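You operate a simulated robot arm through the tools that you are given. There is no shell and no other tool. Be economical: measure what you need, move in short steps, check, and stop when the job is done.

Carry out the task below with a simulated two-armed robot. There is one attempt and no reset: what you move stays moved.

JOB
Pick up the bottle labelled "soap" from the top of the right freezer lid with one hand, pass it to the other hand and put it on the top of the left freezer lid. Set down upright: what you pick out.

The check looks at the end state, three seconds after you hand in, the way a careful person would. Anything else that was tipped, shoved, dropped, spilled or broken makes it a failure. A push-on lid holds only when it is set on centred and level and pressed home; a screw cap is set on level and turned clockwise until tight.

ROBOT AND FRAMES
Two 7-joint arms with two-finger parallel grippers on one trunk, on a base that drives. Base frame: it is fixed to the floor where the robot stands at the start and does not move with it; the origin is under the middle of the robot, x ahead of it, y to its left, z up. Readings come in cm, degrees, newtons and seconds.
The left shoulder is at the start at [3, 11.9, 111], the right one opposite. With the tool pointing down near the work surface each hand reaches from about 26 to 68 cm from the robot's upright axis, wherever it stands, measured 20 degrees to its own side. Places, roughly: top of the left freezer lid [70, 180, 90]. Payload 3.43 kg a hand.
The TCP of each hand is the grasp point between the finger pads, 3 cm short of the fingertips. In the tool frame z runs along the fingers and y along their closing line. The gripper opens to 9.4 cm. The fingers are 2.8 cm wide and 1 cm thick; the gripper's body (5 by 9.6 cm) begins 5.5 cm behind the TCP.
Orientation is that of the tool frame in the base frame, as a unit quaternion [x, y, z, w]. With the fingers straight down and closing along the base's y, the tool's x points along the base's -x, its y along +y and its z along -z.

CONTROLS
- The arms move only by the tool servo_tool. It takes "left_commands", "right_commands" or both (then of equal length, played together; a hand with none holds still); each is a list of rows, each a list of 6 numbers: the shift along the tool's x, y, z in units of 50 mm (1.0 is 50 mm), then the turn, a rotation vector about the tool's x, y, z in units of 4 degrees (1.0 is 4 degrees). In form: [[tx, ty, tz, wx, wy, wz], ...]. A call has 1 to 20 rows; each row shifts and turns the commanded pose from where the row before left it, along the tool's axes as they then stand. "left_jaw" and "right_jaw" are, for a hand that has rows, the closure, from 0 (fully open) to 1 (shut), set as the call begins (left out, the last holds). A call with a number of a shift or a turn outside -1 to 1 is refused whole. Each row takes 0.2 s and may step no farther than 5 cm and 8.6 degrees from the row before; otherwise, or with a gripper value out of range, the whole call is refused. Where a pose cannot be reached the arm comes as near as it can. A force on the tool above 40 N (or 10 N above the force at the start of the call, whichever is more), or a blocked arm, ends the call early, and 0.2 s more pass. The fingers move at their own pace (about 7.2 cm/s each) and stop on an object; they squeeze with about 34 N. The grip force told is the motor's: it shows also when the fingers shut on nothing. Time passes only in rows, and 0.2 s behind the last, so rows that do not move let the fingers close. The reply holds the time, the measured pose of the TCP, the force on the tool along the base axes, the opening and the grip force, in the units named above and with some noise, with the torque about the TCP (base axes, N m) and any sound that the robot's microphone picked up, and new pictures: "views" is both (left out), scene, wrist or none (wrist: the cameras of the hands that moved).
- Cameras (640 x 400 px; columns grow to the right, rows downward): "scene" is now at [4.51, 0.66, 181.29]; the picture's right is [0.07, -1.00, 0.00], its down [-0.78, -0.06, -0.62] and it looks along [0.62, 0.04, -0.79] (base axes); focal length 275 px, centre (320, 200). "left" rides on the left gripper at [7.6, -1.4, -10.3] in its tool frame; the picture's right is [0.18, 0.98, 0.00], its down [-0.75, 0.14, -0.64] and it looks along [-0.63, 0.12, 0.77] (tool axes); focal length 243 px, centre (320, 200). "right" rides on the right gripper at [7.6, 1.4, -10.3] in its tool frame; the picture's right is [-0.18, 0.98, 0.00], its down [-0.75, -0.14, -0.64] and it looks along [-0.63, -0.12, 0.77] (tool axes); focal length 243 px, centre (320, 200). There is no depth. A picture from a camera that has moved, and an enlarged one, comes with that camera's place and axes in the base frame and with its lens.
- raise_lower(by): slides the trunk up (or, below 0, down) by that many cm; the arms and the scene camera ride with it, the base frame stays. It gives what a move gives, with no picture.
- base_move(legs): drives the robot by 1 to 6 legs, each [ahead, turn to the left] in cm and degrees, along the robot's own axes; the way and the turn of a leg run together, so that a leg with both is an arc; at most 150 cm and 180 degrees a leg. The arms and the cameras ride along, it lands a little off, and it stops where it bumps. It gives what a move gives, and a new picture of the scene camera.
- head_to(pan, tilt): turns the head with the scene camera to pan (to the left, within 143 degrees either way) and tilt (down, from -29 to 69), counted from straight ahead of the robot. It gives what a move gives, and a new picture of the scene camera.
- enlarge(camera, box): a new picture of the part [left, top, right, bottom] of that camera's present view, enlarged. It takes no simulated time.
- hand_in(): hands the job in; it is judged then, once.

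Go step by step. Nothing tells you exact positions but the pictures and the camera data: compare them with the known pose of the tool, close in by small moves and look again before you grip or let go. The budget is 120 turns and 260 pictures, counting those below and the enlarged ones. Unless the task says otherwise, let go and move clear before handing in, and close with one line.

The tools are called after "Emit:" by a JSON object that holds its "method" and its "body". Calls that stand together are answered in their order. servo_tool: Moves the arms, as the interface text tells. Its arguments: {"type":"object","properties":{"left_commands":{"type":"array","items":{"type":"array","items":{"type":"number"}}},"left_jaw":{"type":"number"},"right_commands":{"type":"array","items":{"type":"array","items":{"type":"number"}}},"right_jaw":{"type":"number"},"views":{"type":"string","enum":["both","scene","wrist","none"]}},"required":[]} The other tools are called the same way: raise_lower (by) slides the trunk up or down; base_move (legs) drives the base; head_to (pan, tilt) turns the head that bears the scene camera; enlarge (camera, box) takes an enlarged picture of a part of a camera's view; hand_in () hands the job in.

At the start:

```text
t: 0.0
left_ee_pos: [35.65, 23.95, 123.18]
left_orientation: [0.0, 1.0, 0.0, 0.0]
left_ft_force: [0.4, -0.1, 0.4]
left_torque: [-0.06, -0.03, -0.02]
left_width: 9.39
left_grasp_force: 0.0
right_ee_pos: [46.54, -16.93, 117.27]
right_orientation: [0.001, 1.0, 0.0, 0.0]
right_ft_force: [0.0, -0.1, -0.5]
right_torque: [0.01, 0.03, -0.01]
right_width: 9.4
right_grasp_force: 0.0
trunk travel left (down, up): [-37.5, 3.5]
robot x, y, heading: [0.16, -0.05, -0.0]
head pan, tilt: [4.1, 51.7]
```

scene: 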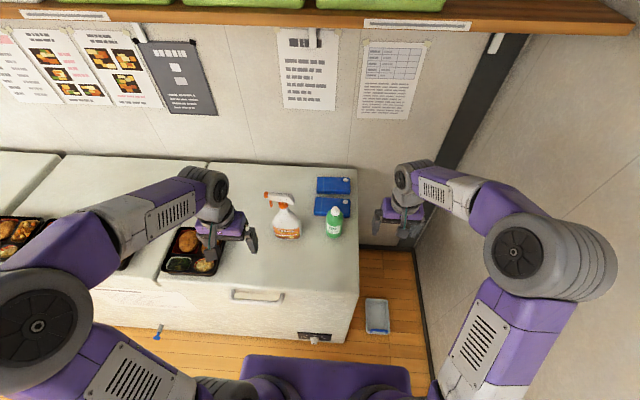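
right: 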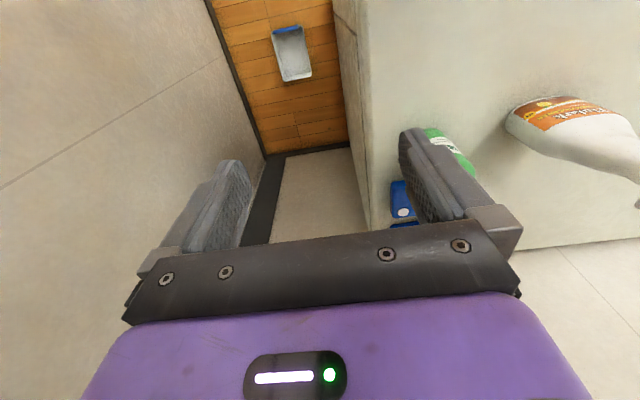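
left: 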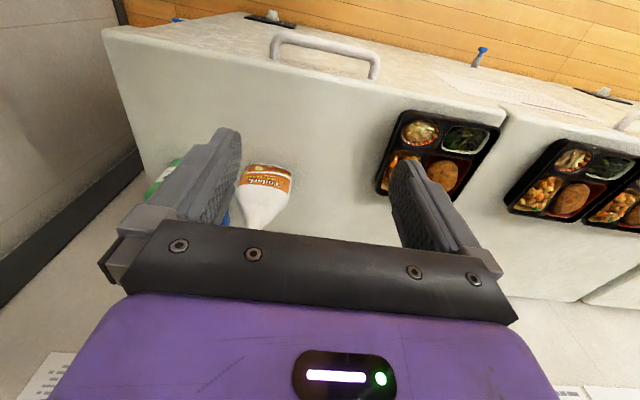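

I see a green bottle, a spray bottle, and two blue items on the right freezer lid. I'll enlarge the view to read the labels.

Emit:
{"method": "enlarge", "body": {"camera": "scene", "box": [240, 150, 400, 250]}}

Emit:
{"method": "head_to", "body": {"pan": 60, "tilt": 35}}

```text
4.00 times, centred on (320, 200) of scene
camera zoom: at [4.51, 0.66, 181.29], right [0.07, -1.0, 0.0], down [-0.78, -0.06, -0.62], along [0.62, 0.04, -0.79], focal length 1102 px, centre (320, 200)
```

zoom: 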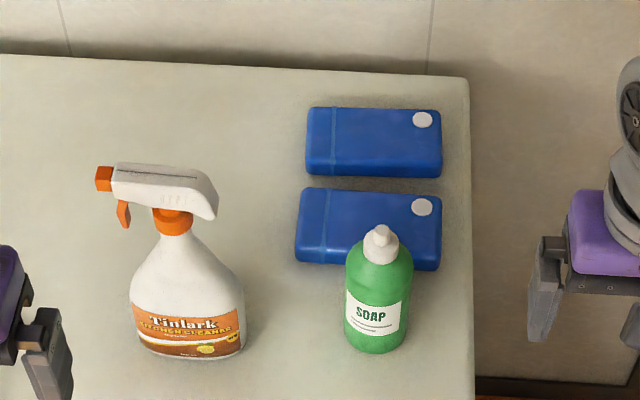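

```text
t: 1.2
left_ee_pos: [35.68, 23.97, 123.17]
left_orientation: [-0.001, 1.0, 0.0, 0.0]
left_ft_force: [0.2, 0.2, 0.4]
left_torque: [0.01, 0.01, 0.01]
left_width: 9.4
left_grasp_force: 0.1
right_ee_pos: [46.54, -17.02, 117.29]
right_orientation: [0.0, 1.0, -0.001, 0.0]
right_ft_force: [-0.2, 0.4, 0.2]
right_torque: [-0.01, -0.01, 0.0]
right_width: 9.41
right_grasp_force: 0.0
trunk travel left (down, up): [-37.5, 3.5]
robot x, y, heading: [0.29, 0.22, -0.0]
head pan, tilt: [60.0, 35.0]
camera scene: at [1.4, 7.74, 183.7], right [0.87, -0.5, 0.0], down [-0.29, -0.5, -0.82], along [0.41, 0.71, -0.57], focal length 275 px, centre (320, 200)
```

scene: 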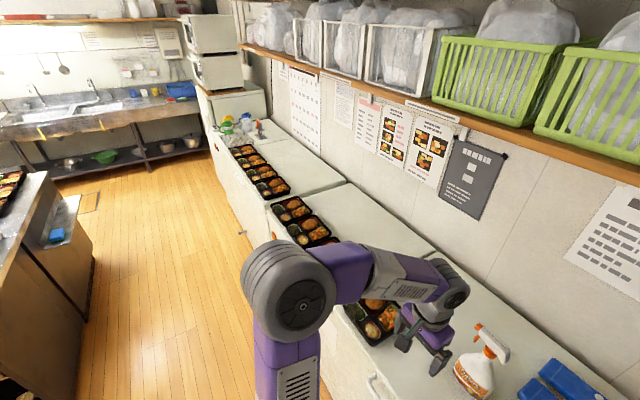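

The soap bottle is near [61, -1, 90], and there's free space on the left lid behind the trays. The right hand will grip the soap low from the front, tilted, so the left can take it from above. First I'll pitch the right hand forward by 50°.

Emit:
{"method": "servo_tool", "body": {"right_commands": [[0, 0, 0, 0, -1, 0], [0, 0, 0, 0, -1, 0], [0, 0, 0, 0, -1, 0], [0, 0, 0, 0, -1, 0], [0, 0, 0, 0, -1, 0], [0, 0, 0, 0, -1, 0], [0, 0, 0, 0, -1, 0], [0, 0, 0, 0, -1, 0], [0, 0, 0, 0, -1, 0], [0, 0, 0, 0, -1, 0], [0, 0, 0, 0, -1, 0], [0, 0, 0, 0, -1, 0], [0, 0, 0, 0, -0.5, 0]], "right_jaw": 0, "views": "wrist"}}

Emit:
{"method": "head_to", "body": {"pan": 0, "tilt": 52}}

```text
t: 4.0
left_ee_pos: [35.65, 23.98, 123.04]
left_orientation: [-0.001, 1.0, 0.0, 0.0]
left_ft_force: [0.0, -0.1, 0.6]
left_torque: [-0.05, 0.02, 0.0]
left_width: 9.41
left_grasp_force: 0.0
right_ee_pos: [46.36, -17.86, 117.09]
right_orientation: [0.005, 0.933, -0.018, 0.36]
right_ft_force: [0.2, 0.9, 1.0]
right_torque: [-0.03, -0.03, -0.01]
right_width: 9.37
right_grasp_force: 0.1
right hand out of reach, approached as far as the arm can: row 10, 12
trunk travel left (down, up): [-37.5, 3.5]
robot x, y, heading: [-0.25, -0.31, -0.2]
head pan, tilt: [60.0, 35.0]
camera right: at [33.89, -15.99, 119.44], right [0.16, 0.98, 0.09], down [0.12, -0.11, 0.99], along [0.98, -0.14, -0.14], focal length 243 px, centre (320, 200)
```

right: 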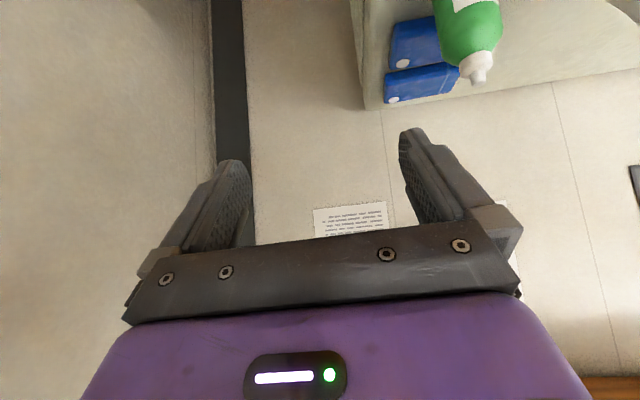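

```text
t: 5.3
left_ee_pos: [35.56, 24.04, 123.1]
left_orientation: [0.0, 1.0, 0.0, 0.001]
left_ft_force: [0.0, -0.1, -0.1]
left_torque: [0.01, 0.0, -0.01]
left_width: 9.43
left_grasp_force: 0.1
right_ee_pos: [46.47, -17.71, 116.93]
right_orientation: [0.004, 0.933, -0.018, 0.361]
right_ft_force: [-0.3, -0.7, -0.1]
right_torque: [0.0, -0.02, 0.02]
right_width: 9.42
right_grasp_force: 0.1
trunk travel left (down, up): [-37.5, 3.5]
robot x, y, heading: [0.07, -0.24, -0.3]
head pan, tilt: [0.0, 52.0]
camera scene: at [4.5, 0.13, 181.26], right [0.0, -1.0, 0.0], down [-0.79, 0.0, -0.62], along [0.62, 0.0, -0.79], focal length 275 px, centre (320, 200)
```

scene: 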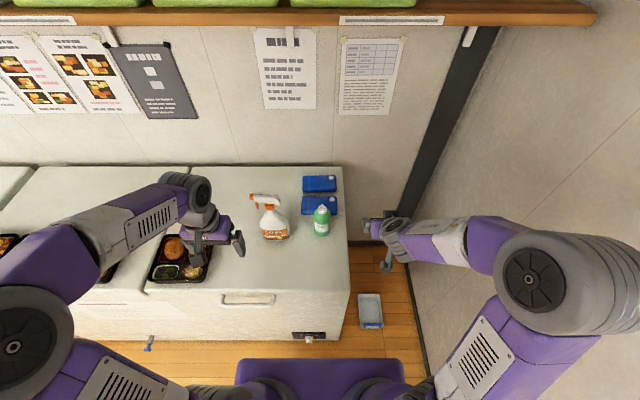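

The pump tip triangulates to about [62.6, -0.5, 103.3]. I want the right hand low and tilted, and the left hand on the cap from above, so I'll check the cap's shape first.

Emit:
{"method": "enlarge", "body": {"camera": "scene", "box": [290, 190, 354, 240]}}

Emit:
{"method": "enlarge", "body": {"camera": "right", "box": [380, 0, 540, 100]}}

```text
8.00 times, centred on (322, 215) of scene
camera zoom: at [4.5, 0.13, 181.26], right [0.0, -1.0, 0.0], down [-0.79, 0.0, -0.62], along [0.62, 0.0, -0.79], focal length 2203 px, centre (304, 80)
```

zoom: 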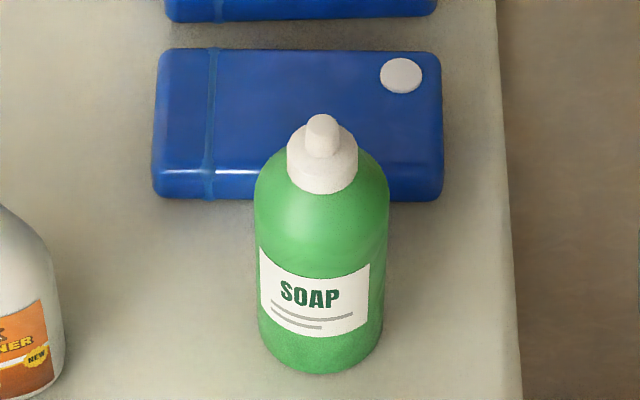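

```text
4.00 times, centred on (460, 50) of right
camera zoom: at [33.88, -15.96, 119.45], right [0.16, 0.98, 0.09], down [0.12, -0.11, 0.99], along [0.98, -0.14, -0.14], focal length 970 px, centre (-240, 800)
```

zoom: 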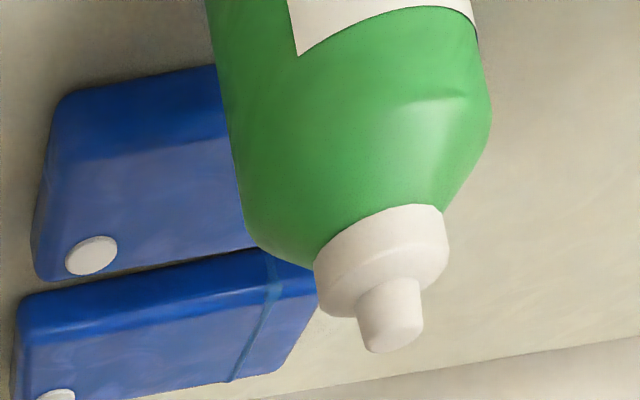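

The cap collar is about 3 cm across and sits high enough for the left hand. I'll move the right hand to a pre-grasp 12 cm behind the bottle along its tilt.

Emit:
{"method": "servo_tool", "body": {"right_commands": [[0.257, 0.547, 0.493, 0, 0, 0], [0.257, 0.547, 0.493, 0, 0, 0], [0.257, 0.547, 0.493, 0, 0, 0], [0.257, 0.547, 0.493, 0, 0, 0], [0.257, 0.547, 0.493, 0, 0, 0], [0.257, 0.547, 0.493, 0, 0, 0], [0, 0, 0, 0, 0, 0]]}}

```text
t: 7.0
left_ee_pos: [35.44, 23.98, 123.14]
left_orientation: [0.0, 1.0, 0.0, 0.0]
left_ft_force: [0.1, -0.2, 0.7]
left_torque: [0.0, -0.04, 0.0]
left_width: 9.4
left_grasp_force: 0.2
right_ee_pos: [51.0, -2.0, 100.3]
right_orientation: [0.004, 0.932, -0.018, 0.361]
right_ft_force: [0.7, 0.7, 0.9]
right_torque: [-0.02, -0.03, 0.02]
right_width: 9.4
right_grasp_force: 0.1
trunk travel left (down, up): [-37.5, 3.5]
robot x, y, heading: [-0.2, 0.16, 0.2]
head pan, tilt: [0.0, 52.0]
camera scene: at [4.41, 0.06, 181.26], right [0.0, -1.0, 0.0], down [-0.79, 0.0, -0.62], along [0.62, 0.0, -0.79], focal length 275 px, centre (320, 200)
camera right: at [38.64, -0.13, 102.7], right [0.16, 0.98, 0.09], down [0.12, -0.11, 0.99], along [0.98, -0.14, -0.14], focal length 243 px, centre (320, 200)
```

scene: 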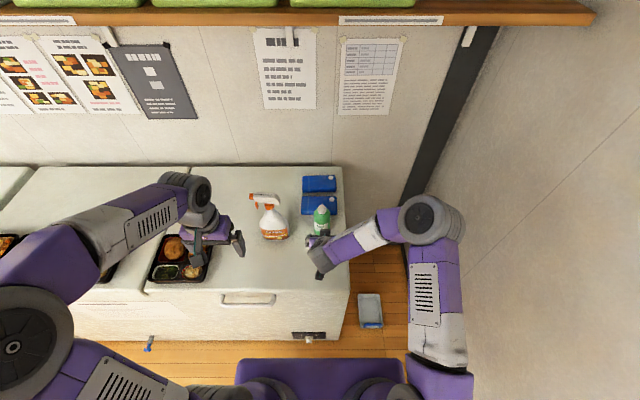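
right: 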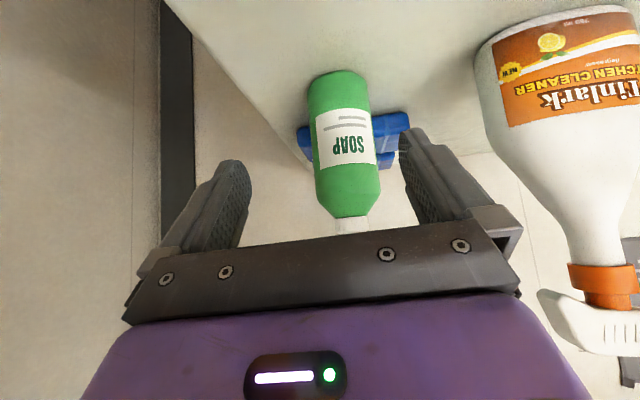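

The lid looks to be at about z = 88 and the bottle axis at [62.7, -0.55]. I'll flatten the pitch a bit more, then check the pose.

Emit:
{"method": "servo_tool", "body": {"right_commands": [[0, 0, 0, 0, -1, 0], [0, 0, 0, 0, -1, 0], [0, 0, 0, 0, 0, 0]], "views": "none"}}

```text
t: 7.8
left_ee_pos: [35.69, 23.9, 123.04]
left_orientation: [0.0, 1.0, 0.0, -0.001]
left_ft_force: [0.9, 0.6, 0.1]
left_torque: [0.0, -0.01, -0.03]
left_width: 9.43
left_grasp_force: 0.0
right_ee_pos: [51.09, -1.97, 100.36]
right_orientation: [0.003, 0.905, -0.019, 0.425]
right_ft_force: [0.8, 0.6, 0.9]
right_torque: [0.0, 0.01, -0.01]
right_width: 9.42
right_grasp_force: 0.1
trunk travel left (down, up): [-37.5, 3.5]
robot x, y, heading: [0.09, -0.09, -0.1]
head pan, tilt: [0.0, 52.0]
```

Orientation is good. I'll centre laterally and advance about 5.5 cm, then look again.

Emit:
{"method": "servo_tool", "body": {"right_commands": [[-0.177, 0.19, 0, 0, 0, 0], [-0.177, 0.19, 0, 0, 0, 0], [0, 0, 0.5, 0, 0, 0], [0, 0, 0.6, 0, 0, 0], [0, 0, 0, 0, 0, 0]], "views": "wrist"}}

Emit:
{"method": "enlarge", "body": {"camera": "scene", "box": [272, 180, 368, 240]}}

```text
t: 8.9
left_ee_pos: [35.67, 23.88, 123.08]
left_orientation: [0.0, 1.0, 0.0, 0.0]
left_ft_force: [-0.5, 0.7, 0.3]
left_torque: [0.01, -0.03, -0.01]
left_width: 9.39
left_grasp_force: 0.0
right_ee_pos: [56.33, -0.3, 98.06]
right_orientation: [0.003, 0.905, -0.019, 0.426]
right_ft_force: [-0.8, -0.2, 0.4]
right_torque: [0.01, 0.01, 0.01]
right_width: 9.41
right_grasp_force: 0.1
trunk travel left (down, up): [-37.5, 3.5]
robot x, y, heading: [-0.11, 0.35, 0.1]
head pan, tilt: [0.0, 52.0]
camera right: at [43.68, 1.5, 98.75], right [0.14, 0.98, 0.11], down [-0.01, -0.11, 0.99], along [0.99, -0.14, 0.0], focal length 243 px, centre (320, 200)
```

right: 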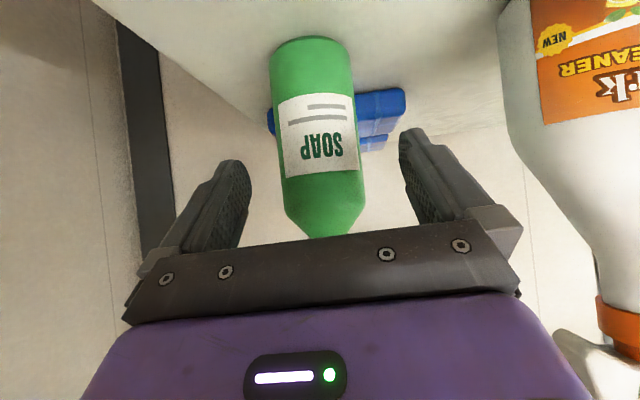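

```text
6.67 times, centred on (320, 210) of scene
camera zoom: at [4.44, 0.11, 181.26], right [0.0, -1.0, 0.0], down [-0.79, 0.0, -0.62], along [0.62, 0.0, -0.79], focal length 1836 px, centre (320, 133)
```

zoom: 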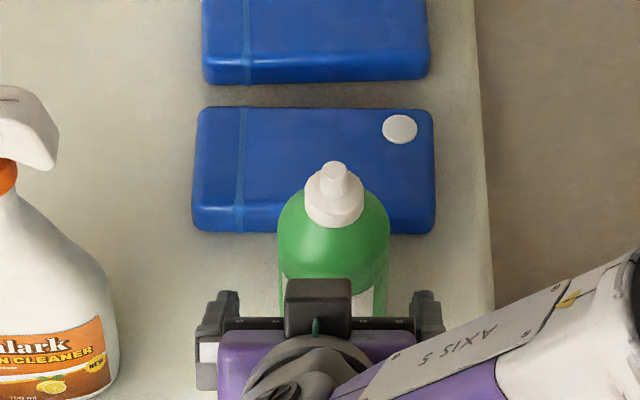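

The approach is aligned. A black block on top of the right gripper might touch the bottle's shoulder, so I'll look closer.

Emit:
{"method": "enlarge", "body": {"camera": "scene", "box": [296, 200, 344, 230]}}

Emit:
{"method": "servo_tool", "body": {"right_commands": [[0, 0, 0.5, 0, 0, 0], [0, 0, 0, 0, 0, 0]], "views": "both"}}

Emit:
{"method": "enlarge", "body": {"camera": "left", "box": [0, 0, 320, 200]}}

```text
13.33 times, centred on (320, 215) of scene
camera zoom: at [4.44, 0.11, 181.26], right [0.0, -1.0, 0.0], down [-0.79, 0.0, -0.62], along [0.62, 0.0, -0.79], focal length 3672 px, centre (320, 0)
```

zoom: 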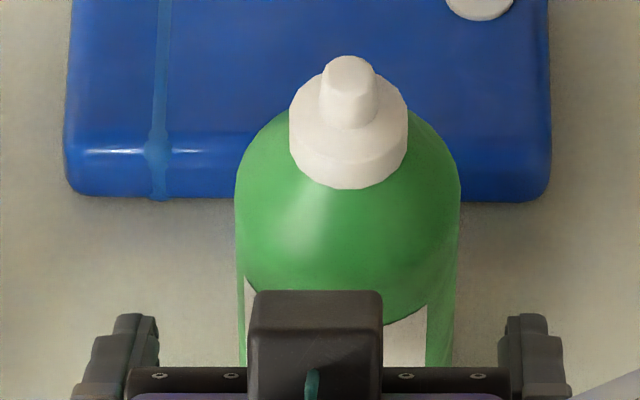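

```text
t: 9.6
left_ee_pos: [35.46, 24.07, 123.19]
left_orientation: [0.001, 1.0, 0.0, 0.001]
left_ft_force: [0.0, -0.7, 0.3]
left_torque: [-0.03, 0.0, -0.01]
left_width: 9.43
left_grasp_force: 0.1
right_ee_pos: [58.33, -0.39, 96.51]
right_orientation: [0.003, 0.905, -0.018, 0.425]
right_ft_force: [0.1, 0.4, -0.6]
right_torque: [-0.02, -0.01, -0.04]
right_width: 9.4
right_grasp_force: 0.1
trunk travel left (down, up): [-37.5, 3.5]
robot x, y, heading: [0.09, -0.1, 0.2]
head pan, tilt: [0.0, 52.0]
camera scene: at [4.43, 0.12, 181.26], right [0.0, -1.0, 0.0], down [-0.79, 0.0, -0.62], along [0.62, 0.0, -0.79], focal length 275 px, centre (320, 200)
camera right: at [45.59, 1.42, 97.08], right [0.14, 0.98, 0.11], down [-0.01, -0.11, 0.99], along [0.99, -0.14, 0.0], focal length 243 px, centre (320, 200)
```

scene: 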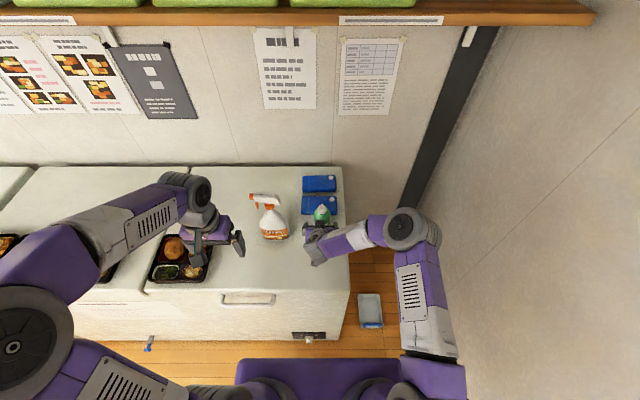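
right: 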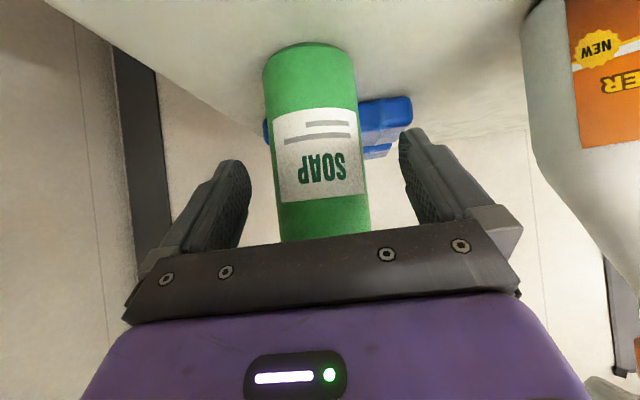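

```text
2.00 times, centred on (160, 100) of left
camera zoom: at [27.91, 22.65, 133.23], right [-0.18, 0.98, 0.0], down [0.75, 0.14, 0.64], along [0.63, 0.12, -0.77], focal length 485 px, centre (640, 400)
```

zoom: 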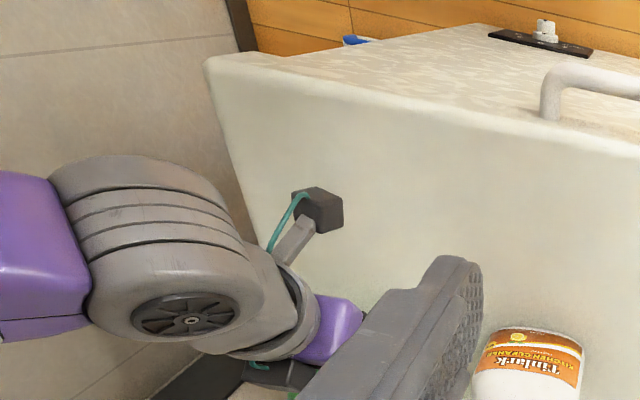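

The block is a housing about 10 cm behind the TCP, so it's clear of the bottle. I'll advance the final 5 cm to the grasp pose.

Emit:
{"method": "servo_tool", "body": {"right_commands": [[0.03, -0.01, 0.5, 0, 0, 0], [0.03, 0, 0.5, 0, 0, 0], [0, 0, 0, 0, 0, 0]], "views": "wrist"}}

Emit:
{"method": "enlarge", "body": {"camera": "scene", "box": [288, 190, 352, 230]}}

```text
t: 10.3
left_ee_pos: [35.52, 24.05, 123.16]
left_orientation: [-0.001, 1.0, 0.0, 0.001]
left_ft_force: [0.1, -1.3, 0.0]
left_torque: [0.0, -0.03, 0.01]
left_width: 9.39
left_grasp_force: 0.0
right_ee_pos: [61.79, -0.51, 93.14]
right_orientation: [0.003, 0.905, -0.018, 0.425]
right_ft_force: [-4.2, 0.0, 10.2]
right_torque: [0.02, -0.15, -0.01]
right_width: 9.42
right_grasp_force: 0.1
trunk travel left (down, up): [-37.5, 3.5]
robot x, y, heading: [-0.08, 0.36, 0.0]
head pan, tilt: [0.0, 52.0]
camera right: at [49.08, 1.22, 93.83], right [0.14, 0.98, 0.11], down [-0.02, -0.11, 0.99], along [0.99, -0.14, 0.0], focal length 243 px, centre (320, 200)
```

right: 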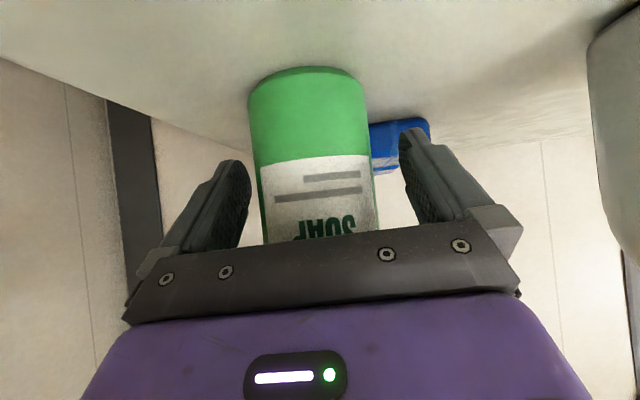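

```text
10.00 times, centred on (320, 210) of scene
camera zoom: at [4.32, 0.11, 181.27], right [0.0, -1.0, 0.0], down [-0.79, 0.0, -0.62], along [0.62, 0.0, -0.79], focal length 2754 px, centre (320, 100)
```

zoom: 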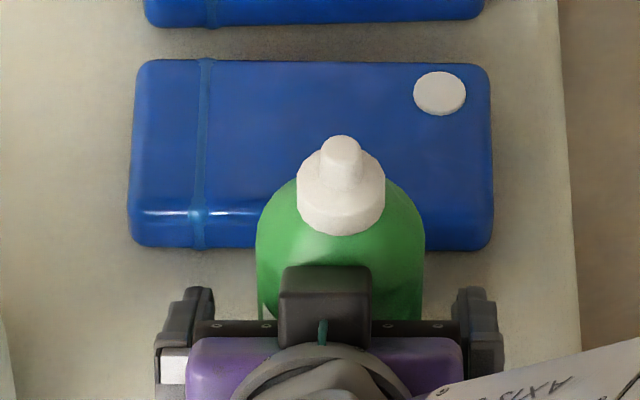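

The fingertips are lightly touching the lid, so the lid is at about z = 90. I'll raise about 0.9 cm and close.

Emit:
{"method": "servo_tool", "body": {"right_commands": [[-0.138, 0, -0.11, 0, 0, 0], [0, 0, 0, 0, 0, 0]], "views": "none"}}

Emit:
{"method": "servo_tool", "body": {"right_commands": [[0, 0, 0, 0, 0, 0], [0, 0, 0, 0, 0, 0], [0, 0, 0, 0, 0, 0], [0, 0, 0, 0, 0, 0]], "right_jaw": 1, "views": "wrist"}}

```text
t: 10.9
left_ee_pos: [35.54, 24.04, 123.09]
left_orientation: [0.0, 1.0, 0.0, -0.001]
left_ft_force: [-1.4, 0.7, 0.3]
left_torque: [0.01, -0.02, 0.01]
left_width: 9.43
left_grasp_force: 0.1
right_ee_pos: [61.77, -0.68, 94.05]
right_orientation: [0.002, 0.905, -0.019, 0.425]
right_ft_force: [-1.0, 0.4, -0.5]
right_torque: [0.0, -0.06, 0.05]
right_width: 9.41
right_grasp_force: 0.0
trunk travel left (down, up): [-37.5, 3.5]
robot x, y, heading: [0.06, -0.14, 0.1]
head pan, tilt: [0.0, 52.0]
```

```text
t: 11.9
left_ee_pos: [35.56, 23.94, 123.13]
left_orientation: [0.0, 1.0, 0.0, 0.0]
left_ft_force: [-0.1, 0.5, 0.6]
left_torque: [0.0, -0.03, 0.02]
left_width: 9.4
left_grasp_force: 0.1
right_ee_pos: [61.83, -0.69, 94.04]
right_orientation: [0.004, 0.905, -0.019, 0.424]
right_ft_force: [0.3, -0.8, -0.9]
right_torque: [0.03, -0.04, -0.04]
right_width: 6.46
right_grasp_force: 34.0
trunk travel left (down, up): [-37.5, 3.5]
robot x, y, heading: [-0.04, -0.06, -0.1]
head pan, tilt: [0.0, 52.0]
camera right: at [49.2, 1.17, 94.61], right [0.14, 0.98, 0.11], down [-0.01, -0.11, 0.99], along [0.99, -0.14, 0.0], focal length 243 px, centre (320, 200)
```

right: 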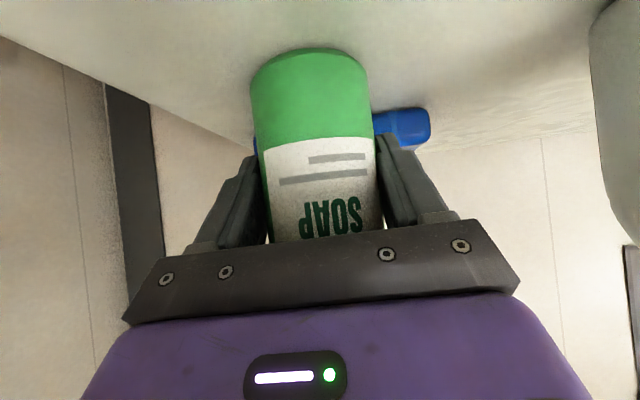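

The bottle is gripped at 6.46 cm. I'll lift it straight up, then move a little back and left to the handover spot.

Emit:
{"method": "servo_tool", "body": {"right_commands": [[-0.385, 0, -0.319, 0, 0, 0], [-0.385, 0, -0.319, 0, 0, 0], [-0.25, 0.23, -0.58, 0, 0, 0], [-0.25, 0.23, -0.58, 0, 0, 0], [-0.25, 0.23, -0.58, 0, 0, 0], [0, 0, 0, 0, 0, 0]]}}

```text
t: 13.3
left_ee_pos: [35.68, 24.07, 123.03]
left_orientation: [0.0, 1.0, 0.0, 0.001]
left_ft_force: [-0.6, 0.3, 0.0]
left_torque: [-0.03, -0.01, 0.01]
left_width: 9.4
left_grasp_force: 0.1
right_ee_pos: [57.79, 3.51, 107.35]
right_orientation: [0.003, 0.905, -0.019, 0.424]
right_ft_force: [0.2, -0.2, -2.4]
right_torque: [0.02, 0.0, 0.05]
right_width: 6.47
right_grasp_force: 33.8
trunk travel left (down, up): [-37.5, 3.5]
robot x, y, heading: [-0.07, 0.36, 0.1]
head pan, tilt: [0.0, 52.0]
camera scene: at [4.6, 0.08, 181.25], right [0.0, -1.0, 0.0], down [-0.79, 0.0, -0.62], along [0.62, 0.0, -0.79], focal length 275 px, centre (320, 200)
camera right: at [45.02, 5.22, 108.02], right [0.14, 0.98, 0.11], down [-0.01, -0.11, 0.99], along [0.99, -0.14, 0.0], focal length 243 px, centre (320, 200)
```

scene: 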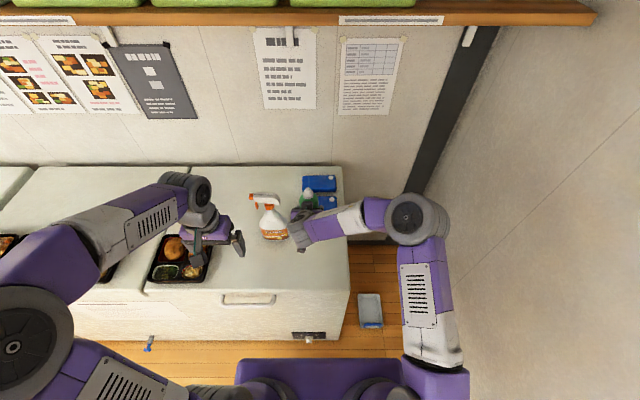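
right: 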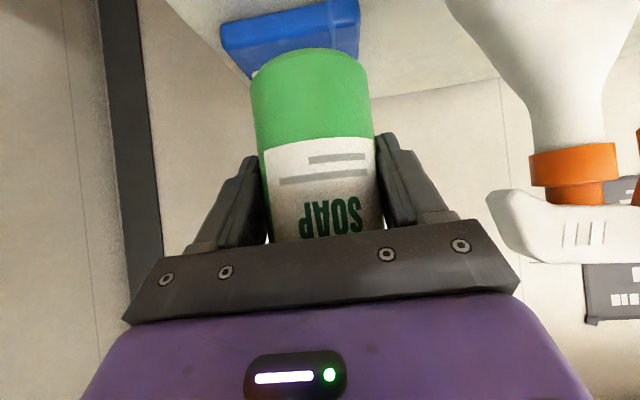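

The bottle is lifted. I'll bring it back and up a bit more, and raise the left hand above.

Emit:
{"method": "servo_tool", "body": {"right_commands": [[-0.193, 0, -0.55, 0, 0, 0], [-0.193, 0, -0.55, 0, 0, 0], [0, 0, 0, 0, 0, 0], [0, 0, 0, 0, 0, 0], [0, 0, 0, 0, 0, 0], [0, 0, 0, 0, 0, 0], [0, 0, 0, 0, 0, 0]], "left_commands": [[0, 0, -0.7, 0, 0, 0], [0, 0, -0.7, 0, 0, 0], [-0.6, -0.4, 0, 0, 0, 0], [-0.6, -0.4, 0, 0, 0, 0], [-0.6, -0.4, 0, 0, 0, 0], [-0.6, -0.4, 0, 0, 0, 0], [-0.6, -0.4, 0, 0, 0, 0]]}}

```text
t: 14.9
left_ee_pos: [50.83, 13.72, 130.02]
left_orientation: [0.0, 1.0, 0.0, -0.001]
left_ft_force: [-0.5, 0.1, 0.2]
left_torque: [0.0, 0.05, 0.02]
left_width: 9.42
left_grasp_force: 0.0
right_ee_pos: [54.88, 3.75, 112.28]
right_orientation: [0.002, 0.905, -0.017, 0.425]
right_ft_force: [-0.2, -0.3, -2.5]
right_torque: [-0.06, 0.01, 0.01]
right_width: 6.49
right_grasp_force: 34.3
trunk travel left (down, up): [-37.5, 3.5]
robot x, y, heading: [-0.01, -0.12, 0.1]
head pan, tilt: [0.0, 52.0]
camera scene: at [4.68, 0.02, 181.25], right [0.0, -1.0, 0.0], down [-0.79, 0.0, -0.61], along [0.61, 0.0, -0.79], focal length 275 px, centre (320, 200)
camera right: at [42.14, 5.47, 112.98], right [0.14, 0.98, 0.11], down [-0.01, -0.11, 0.99], along [0.99, -0.14, 0.0], focal length 243 px, centre (320, 200)
camera left: at [43.16, 12.5, 140.25], right [-0.18, 0.98, 0.0], down [0.75, 0.14, 0.64], along [0.63, 0.12, -0.77], focal length 243 px, centre (320, 200)
```

scene: 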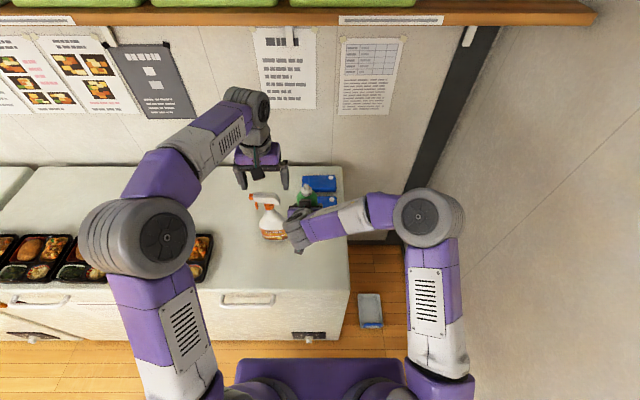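
right: 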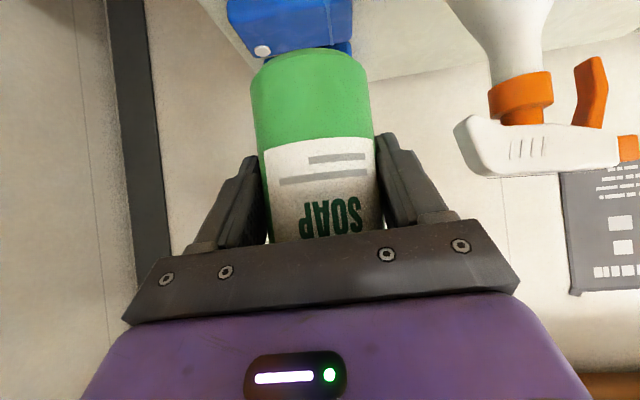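
left: 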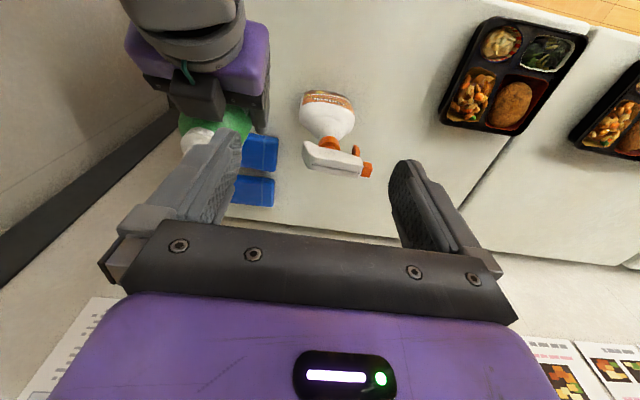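

The left hand is at z = 130, clear of the bottle. I'll measure the pump position precisely before moving over it.

Emit:
{"method": "enlarge", "body": {"camera": "scene", "box": [280, 175, 344, 215]}}

Emit:
{"method": "enlarge", "body": {"camera": "left", "box": [140, 60, 300, 160]}}

```text
10.00 times, centred on (312, 195) of scene
camera zoom: at [4.68, 0.02, 181.25], right [0.0, -1.0, 0.0], down [-0.79, 0.0, -0.61], along [0.61, 0.0, -0.79], focal length 2754 px, centre (400, 250)
```

zoom: 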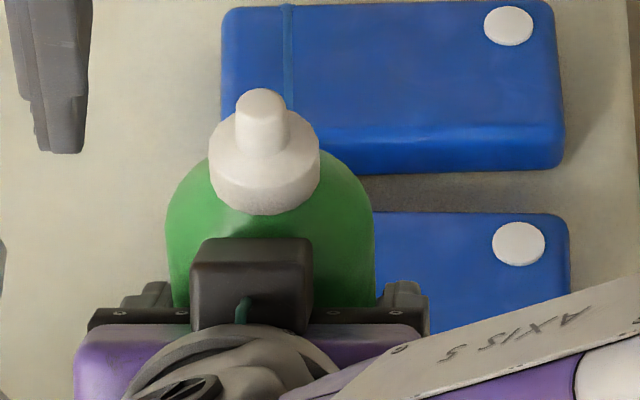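

```text
4.00 times, centred on (220, 110) of left
camera zoom: at [43.16, 12.5, 140.25], right [-0.18, 0.98, 0.0], down [0.75, 0.14, 0.64], along [0.63, 0.12, -0.77], focal length 970 px, centre (720, 560)
```

zoom: 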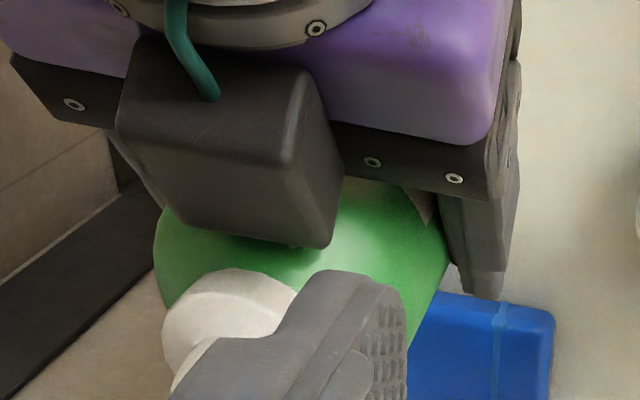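

Pump axis is around [56.0, 3.9] with its top near 121.7. I'll move the left hand directly over it at the same height.

Emit:
{"method": "servo_tool", "body": {"left_commands": [[-0.353, -0.653, 0, 0, 0, 0], [-0.353, -0.653, 0, 0, 0, 0], [-0.353, -0.653, 0, 0, 0, 0], [0, 0, 0, 0, 0, 0]], "left_jaw": 0}}

```text
t: 15.9
left_ee_pos: [56.09, 3.96, 130.28]
left_orientation: [0.0, 1.0, 0.0, 0.0]
left_ft_force: [-0.3, 0.8, 0.0]
left_torque: [-0.02, 0.03, 0.02]
left_width: 9.39
left_grasp_force: 0.1
right_ee_pos: [54.68, 3.82, 112.48]
right_orientation: [0.002, 0.905, -0.018, 0.425]
right_ft_force: [-0.3, 0.3, -2.3]
right_torque: [-0.03, -0.01, 0.02]
right_width: 6.46
right_grasp_force: 34.2
trunk travel left (down, up): [-37.5, 3.5]
robot x, y, heading: [0.2, 0.05, -0.1]
head pan, tilt: [0.0, 52.0]
camera scene: at [4.46, 0.22, 181.26], right [0.0, -1.0, 0.0], down [-0.79, 0.0, -0.62], along [0.62, 0.0, -0.79], focal length 275 px, centre (320, 200)
camera left: at [48.37, 2.72, 140.39], right [-0.18, 0.98, 0.0], down [0.75, 0.14, 0.64], along [0.63, 0.12, -0.77], focal length 243 px, centre (320, 200)
```

scene: 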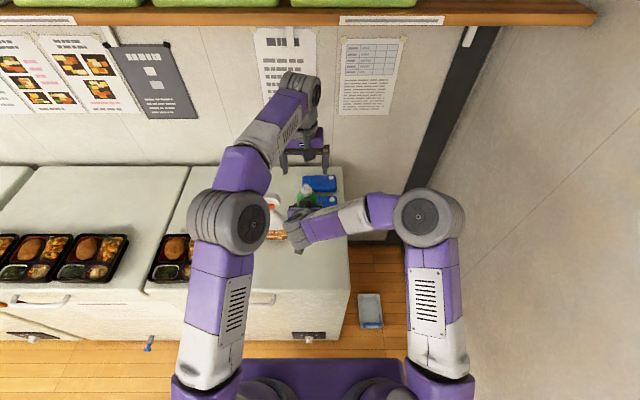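
left: 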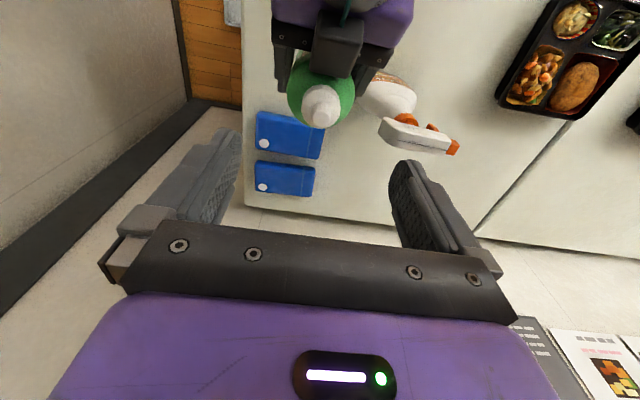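

The pump is well centred between the left fingers. I'll descend 6 cm with a small correction and look.

Emit:
{"method": "servo_tool", "body": {"left_commands": [[0.05, 0.02, 0.6, 0, 0, 0], [0, 0, 0.6, 0, 0, 0], [0, 0, 0, 0, 0, 0]], "views": "wrist"}}

Emit:
{"method": "enlarge", "body": {"camera": "scene", "box": [260, 140, 356, 200]}}

Emit:
{"method": "enlarge", "body": {"camera": "left", "box": [220, 40, 420, 165]}}

```text
t: 16.8
left_ee_pos: [55.7, 4.33, 124.02]
left_orientation: [0.0, 1.0, 0.0, 0.0]
left_ft_force: [0.7, -0.2, 0.2]
left_torque: [0.0, 0.01, 0.03]
left_width: 9.37
left_grasp_force: 0.0
right_ee_pos: [54.71, 3.8, 112.45]
right_orientation: [0.003, 0.905, -0.018, 0.424]
right_ft_force: [-0.1, -0.2, -2.9]
right_torque: [0.02, 0.0, 0.02]
right_width: 6.47
right_grasp_force: 33.5
trunk travel left (down, up): [-37.5, 3.5]
robot x, y, heading: [0.06, 0.02, -0.1]
head pan, tilt: [0.0, 52.0]
camera left: at [48.17, 2.96, 134.2], right [-0.18, 0.98, 0.0], down [0.75, 0.14, 0.64], along [0.63, 0.12, -0.77], focal length 243 px, centre (320, 200)
```

left: 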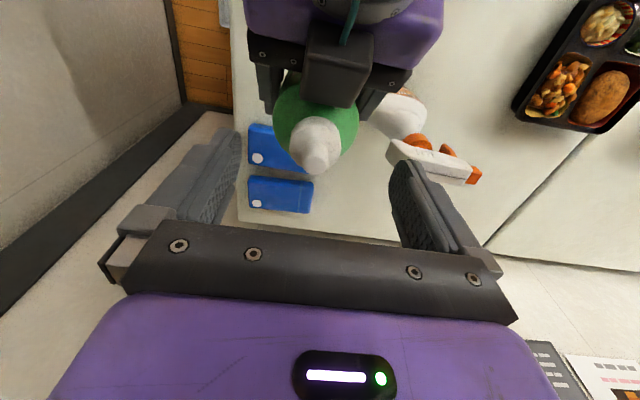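

```text
6.67 times, centred on (308, 170) of scene
camera zoom: at [4.52, 0.1, 181.26], right [0.0, -1.0, 0.0], down [-0.79, 0.0, -0.62], along [0.62, 0.0, -0.79], focal length 1836 px, centre (400, 400)
```

zoom: 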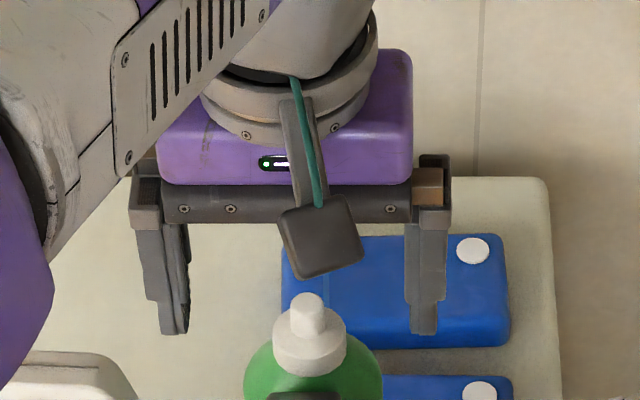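

```text
3.20 times, centred on (320, 102) of left
camera zoom: at [48.17, 2.96, 134.2], right [-0.18, 0.98, 0.0], down [0.75, 0.14, 0.64], along [0.63, 0.12, -0.77], focal length 776 px, centre (320, 512)
```

zoom: 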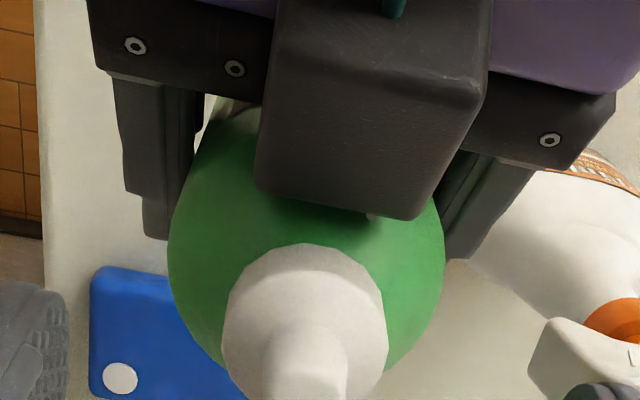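

Alignment is good: pump near [55.7, 4.2], TCP at [55.7, 4.3]. I'll descend 2.7 cm so the pads surround the collar, and check.

Emit:
{"method": "servo_tool", "body": {"left_commands": [[0, -0.02, 0.27, 0, 0, 0], [0, 0, 0.27, 0, 0, 0], [0, 0, 0, 0, 0, 0]], "views": "wrist"}}

Emit:
{"method": "enlarge", "body": {"camera": "scene", "box": [268, 160, 348, 210]}}

Emit:
{"method": "enlarge", "body": {"camera": "left", "box": [220, 100, 420, 225]}}

```text
t: 17.6
left_ee_pos: [55.71, 4.31, 121.3]
left_orientation: [0.0, 1.0, 0.0, 0.0]
left_ft_force: [-0.1, -0.1, 1.0]
left_torque: [0.02, 0.06, 0.02]
left_width: 9.39
left_grasp_force: 0.0
right_ee_pos: [54.82, 3.7, 112.4]
right_orientation: [0.003, 0.905, -0.019, 0.424]
right_ft_force: [-0.2, -0.5, -2.3]
right_torque: [0.06, -0.01, 0.0]
right_width: 6.46
right_grasp_force: 34.2
trunk travel left (down, up): [-37.5, 3.5]
robot x, y, heading: [0.21, 0.21, 0.1]
head pan, tilt: [0.0, 52.0]
camera left: at [48.03, 2.93, 131.49], right [-0.18, 0.98, 0.0], down [0.75, 0.14, 0.64], along [0.63, 0.12, -0.77], focal length 243 px, centre (320, 200)
```

left: 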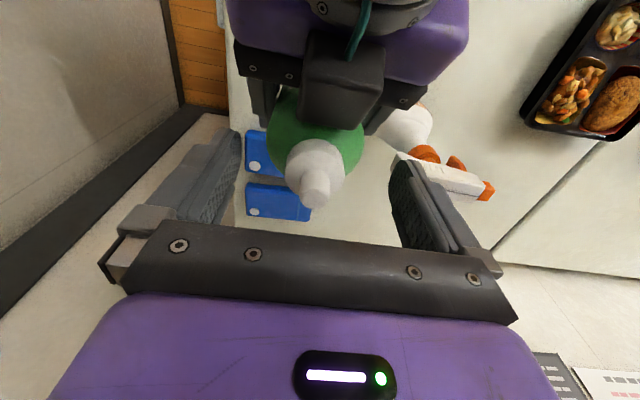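

```text
8.00 times, centred on (308, 185) of scene
camera zoom: at [4.53, 0.12, 181.26], right [0.0, -1.0, 0.0], down [-0.79, 0.0, -0.62], along [0.62, 0.0, -0.79], focal length 2203 px, centre (416, 320)
```

zoom: 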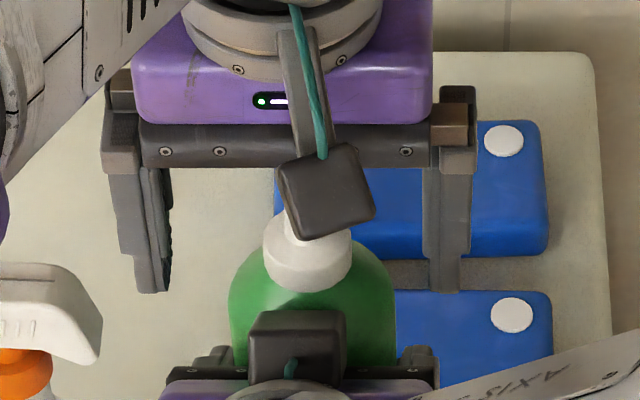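

```text
3.20 times, centred on (320, 162) of left
camera zoom: at [48.03, 2.93, 131.49], right [-0.18, 0.98, 0.0], down [0.75, 0.14, 0.64], along [0.63, 0.12, -0.77], focal length 776 px, centre (320, 320)
```

zoom: 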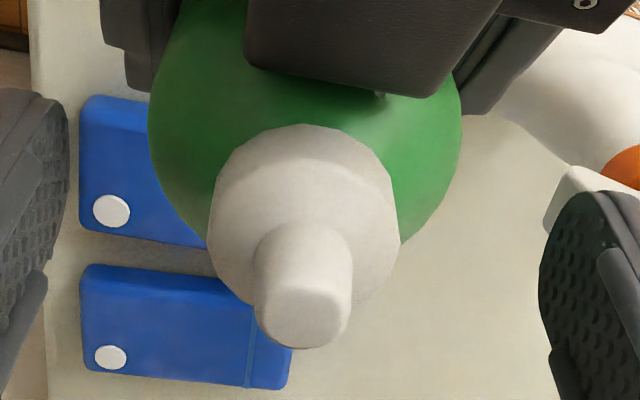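

The collar sits between the pads, slightly toward −y. I'll raise 0.4 cm to stay off the shoulder, shift −0.25 cm in y, then close.

Emit:
{"method": "servo_tool", "body": {"left_commands": [[-0.04, -0.05, -0.08, 0, 0, 0], [0, 0, 0, 0, 0, 0]], "views": "none"}}

Emit:
{"method": "servo_tool", "body": {"left_commands": [[0, 0, 0, 0, 0, 0], [0, 0, 0, 0, 0, 0], [0, 0, 0, 0, 0, 0], [0, 0, 0, 0, 0, 0], [0, 0, 0, 0, 0, 0]], "left_jaw": 1, "views": "wrist"}}

Emit:
{"method": "enlarge", "body": {"camera": "scene", "box": [268, 160, 348, 210]}}

Emit:
{"method": "enlarge", "body": {"camera": "left", "box": [220, 100, 420, 225]}}

```text
t: 18.1
left_ee_pos: [55.95, 4.04, 121.8]
left_orientation: [0.0, 1.0, 0.0, 0.0]
left_ft_force: [-0.2, -1.4, -0.2]
left_torque: [0.01, -0.02, 0.0]
left_width: 9.4
left_grasp_force: 0.1
right_ee_pos: [54.81, 3.74, 112.42]
right_orientation: [0.003, 0.905, -0.018, 0.424]
right_ft_force: [0.3, 0.3, -3.1]
right_torque: [-0.03, -0.01, 0.03]
right_width: 6.46
right_grasp_force: 34.7
trunk travel left (down, up): [-37.5, 3.5]
robot x, y, heading: [-0.04, -0.03, 0.2]
head pan, tilt: [0.0, 52.0]
```

```text
t: 19.4
left_ee_pos: [55.93, 3.94, 122.05]
left_orientation: [-0.001, 1.0, -0.001, 0.001]
left_ft_force: [0.0, -5.8, 26.1]
left_torque: [-0.19, 0.3, 0.35]
left_width: 3.52
left_grasp_force: 33.7
right_ee_pos: [54.68, 3.79, 112.17]
right_orientation: [0.003, 0.906, -0.018, 0.422]
right_ft_force: [0.3, 4.7, -28.4]
right_torque: [-0.36, 0.19, -0.31]
right_width: 6.51
right_grasp_force: 34.5
trunk travel left (down, up): [-37.5, 3.5]
robot x, y, heading: [0.14, 0.06, 0.1]
head pan, tilt: [0.0, 52.0]
camera left: at [48.26, 2.65, 132.06], right [-0.19, 0.98, 0.0], down [0.75, 0.14, 0.64], along [0.63, 0.12, -0.76], focal length 243 px, centre (320, 200)
```

left: 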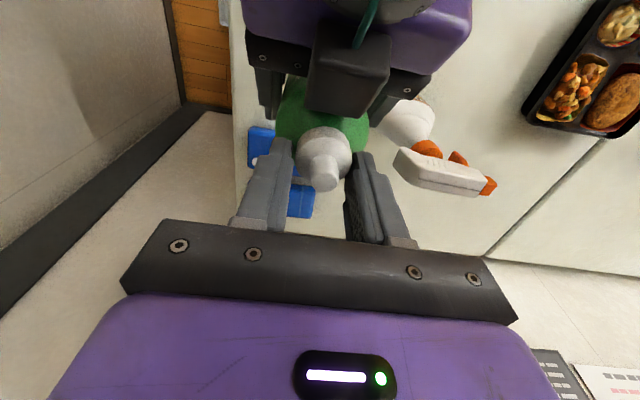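

```text
8.00 times, centred on (308, 185) of scene
camera zoom: at [4.53, 0.12, 181.26], right [0.0, -1.0, 0.0], down [-0.79, 0.0, -0.62], along [0.62, 0.0, -0.79], focal length 2203 px, centre (416, 320)
```

zoom: 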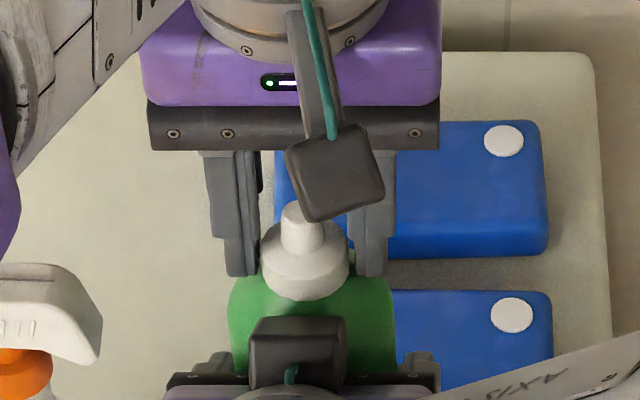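

```text
3.20 times, centred on (320, 162) of left
camera zoom: at [48.26, 2.65, 132.06], right [-0.19, 0.98, 0.0], down [0.75, 0.14, 0.64], along [0.63, 0.12, -0.76], focal length 776 px, centre (320, 320)
```

zoom: 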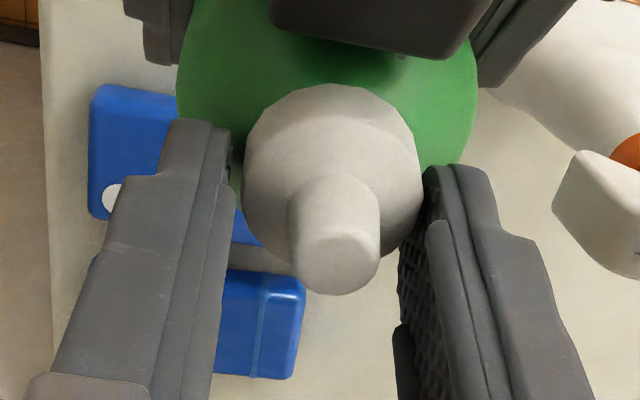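

The left fingertips are wedging on the bottle's shoulder: 26 N upward at an opening of 3.5 cm. I'll open, raise 0.7 cm and close again.

Emit:
{"method": "servo_tool", "body": {"left_commands": [[0, 0, 0, 0, 0, 0], [0, 0, 0, 0, 0, 0], [0, 0, -0.14, 0, 0, 0], [0, 0, 0, 0, 0, 0]], "left_jaw": 0.4, "views": "none"}}

Emit:
{"method": "servo_tool", "body": {"left_commands": [[0, 0, 0, 0, 0, 0], [0, 0, 0, 0, 0, 0], [0, 0, 0, 0, 0, 0], [0, 0, 0, 0, 0, 0]], "left_jaw": 1, "views": "wrist"}}

Emit:
{"method": "enlarge", "body": {"camera": "scene", "box": [268, 160, 348, 210]}}

```text
t: 20.4
left_ee_pos: [55.92, 3.91, 122.42]
left_orientation: [0.0, 1.0, 0.0, 0.0]
left_ft_force: [-0.3, 0.8, 0.7]
left_torque: [-0.02, 0.03, -0.02]
left_width: 5.65
left_grasp_force: 0.2
right_ee_pos: [54.7, 3.92, 112.43]
right_orientation: [0.003, 0.905, -0.019, 0.425]
right_ft_force: [-0.1, 0.3, -3.3]
right_torque: [-0.02, -0.02, -0.01]
right_width: 6.45
right_grasp_force: 34.0
trunk travel left (down, up): [-37.5, 3.5]
robot x, y, heading: [-0.17, -0.01, 0.2]
head pan, tilt: [0.0, 52.0]
```

```text
t: 21.4
left_ee_pos: [55.86, 3.76, 122.55]
left_orientation: [0.001, 1.0, -0.001, 0.0]
left_ft_force: [-0.1, -6.4, -0.5]
left_torque: [-0.31, 0.04, -0.01]
left_width: 3.12
left_grasp_force: 33.7
right_ee_pos: [54.73, 3.87, 112.44]
right_orientation: [0.002, 0.905, -0.018, 0.424]
right_ft_force: [0.8, 7.0, -1.3]
right_torque: [-0.38, 0.02, 0.12]
right_width: 6.46
right_grasp_force: 33.7
trunk travel left (down, up): [-37.5, 3.5]
robot x, y, heading: [-0.35, 0.14, 0.0]
head pan, tilt: [0.0, 52.0]
camera left: at [48.23, 2.59, 132.6], right [-0.18, 0.98, 0.0], down [0.75, 0.14, 0.64], along [0.63, 0.12, -0.77], focal length 243 px, centre (320, 200)
```

left: 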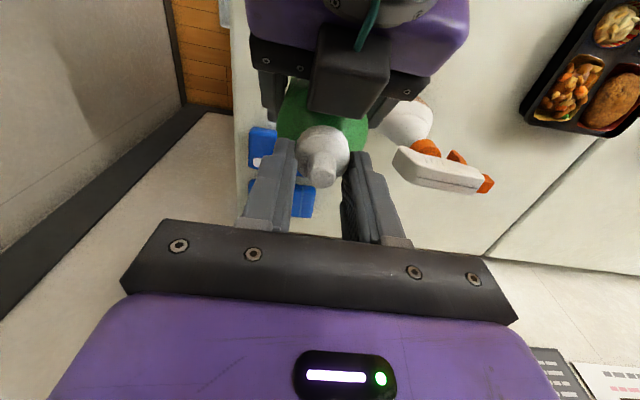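

```text
8.00 times, centred on (308, 185) of scene
camera zoom: at [4.54, 0.12, 181.26], right [0.0, -1.0, 0.0], down [-0.79, 0.0, -0.62], along [0.62, 0.0, -0.79], focal length 2203 px, centre (416, 320)
```

zoom: 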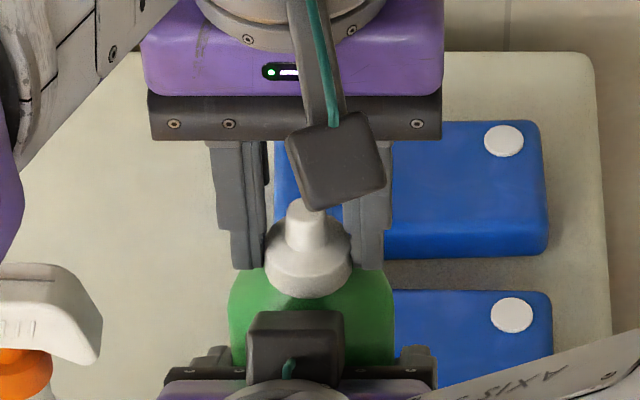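

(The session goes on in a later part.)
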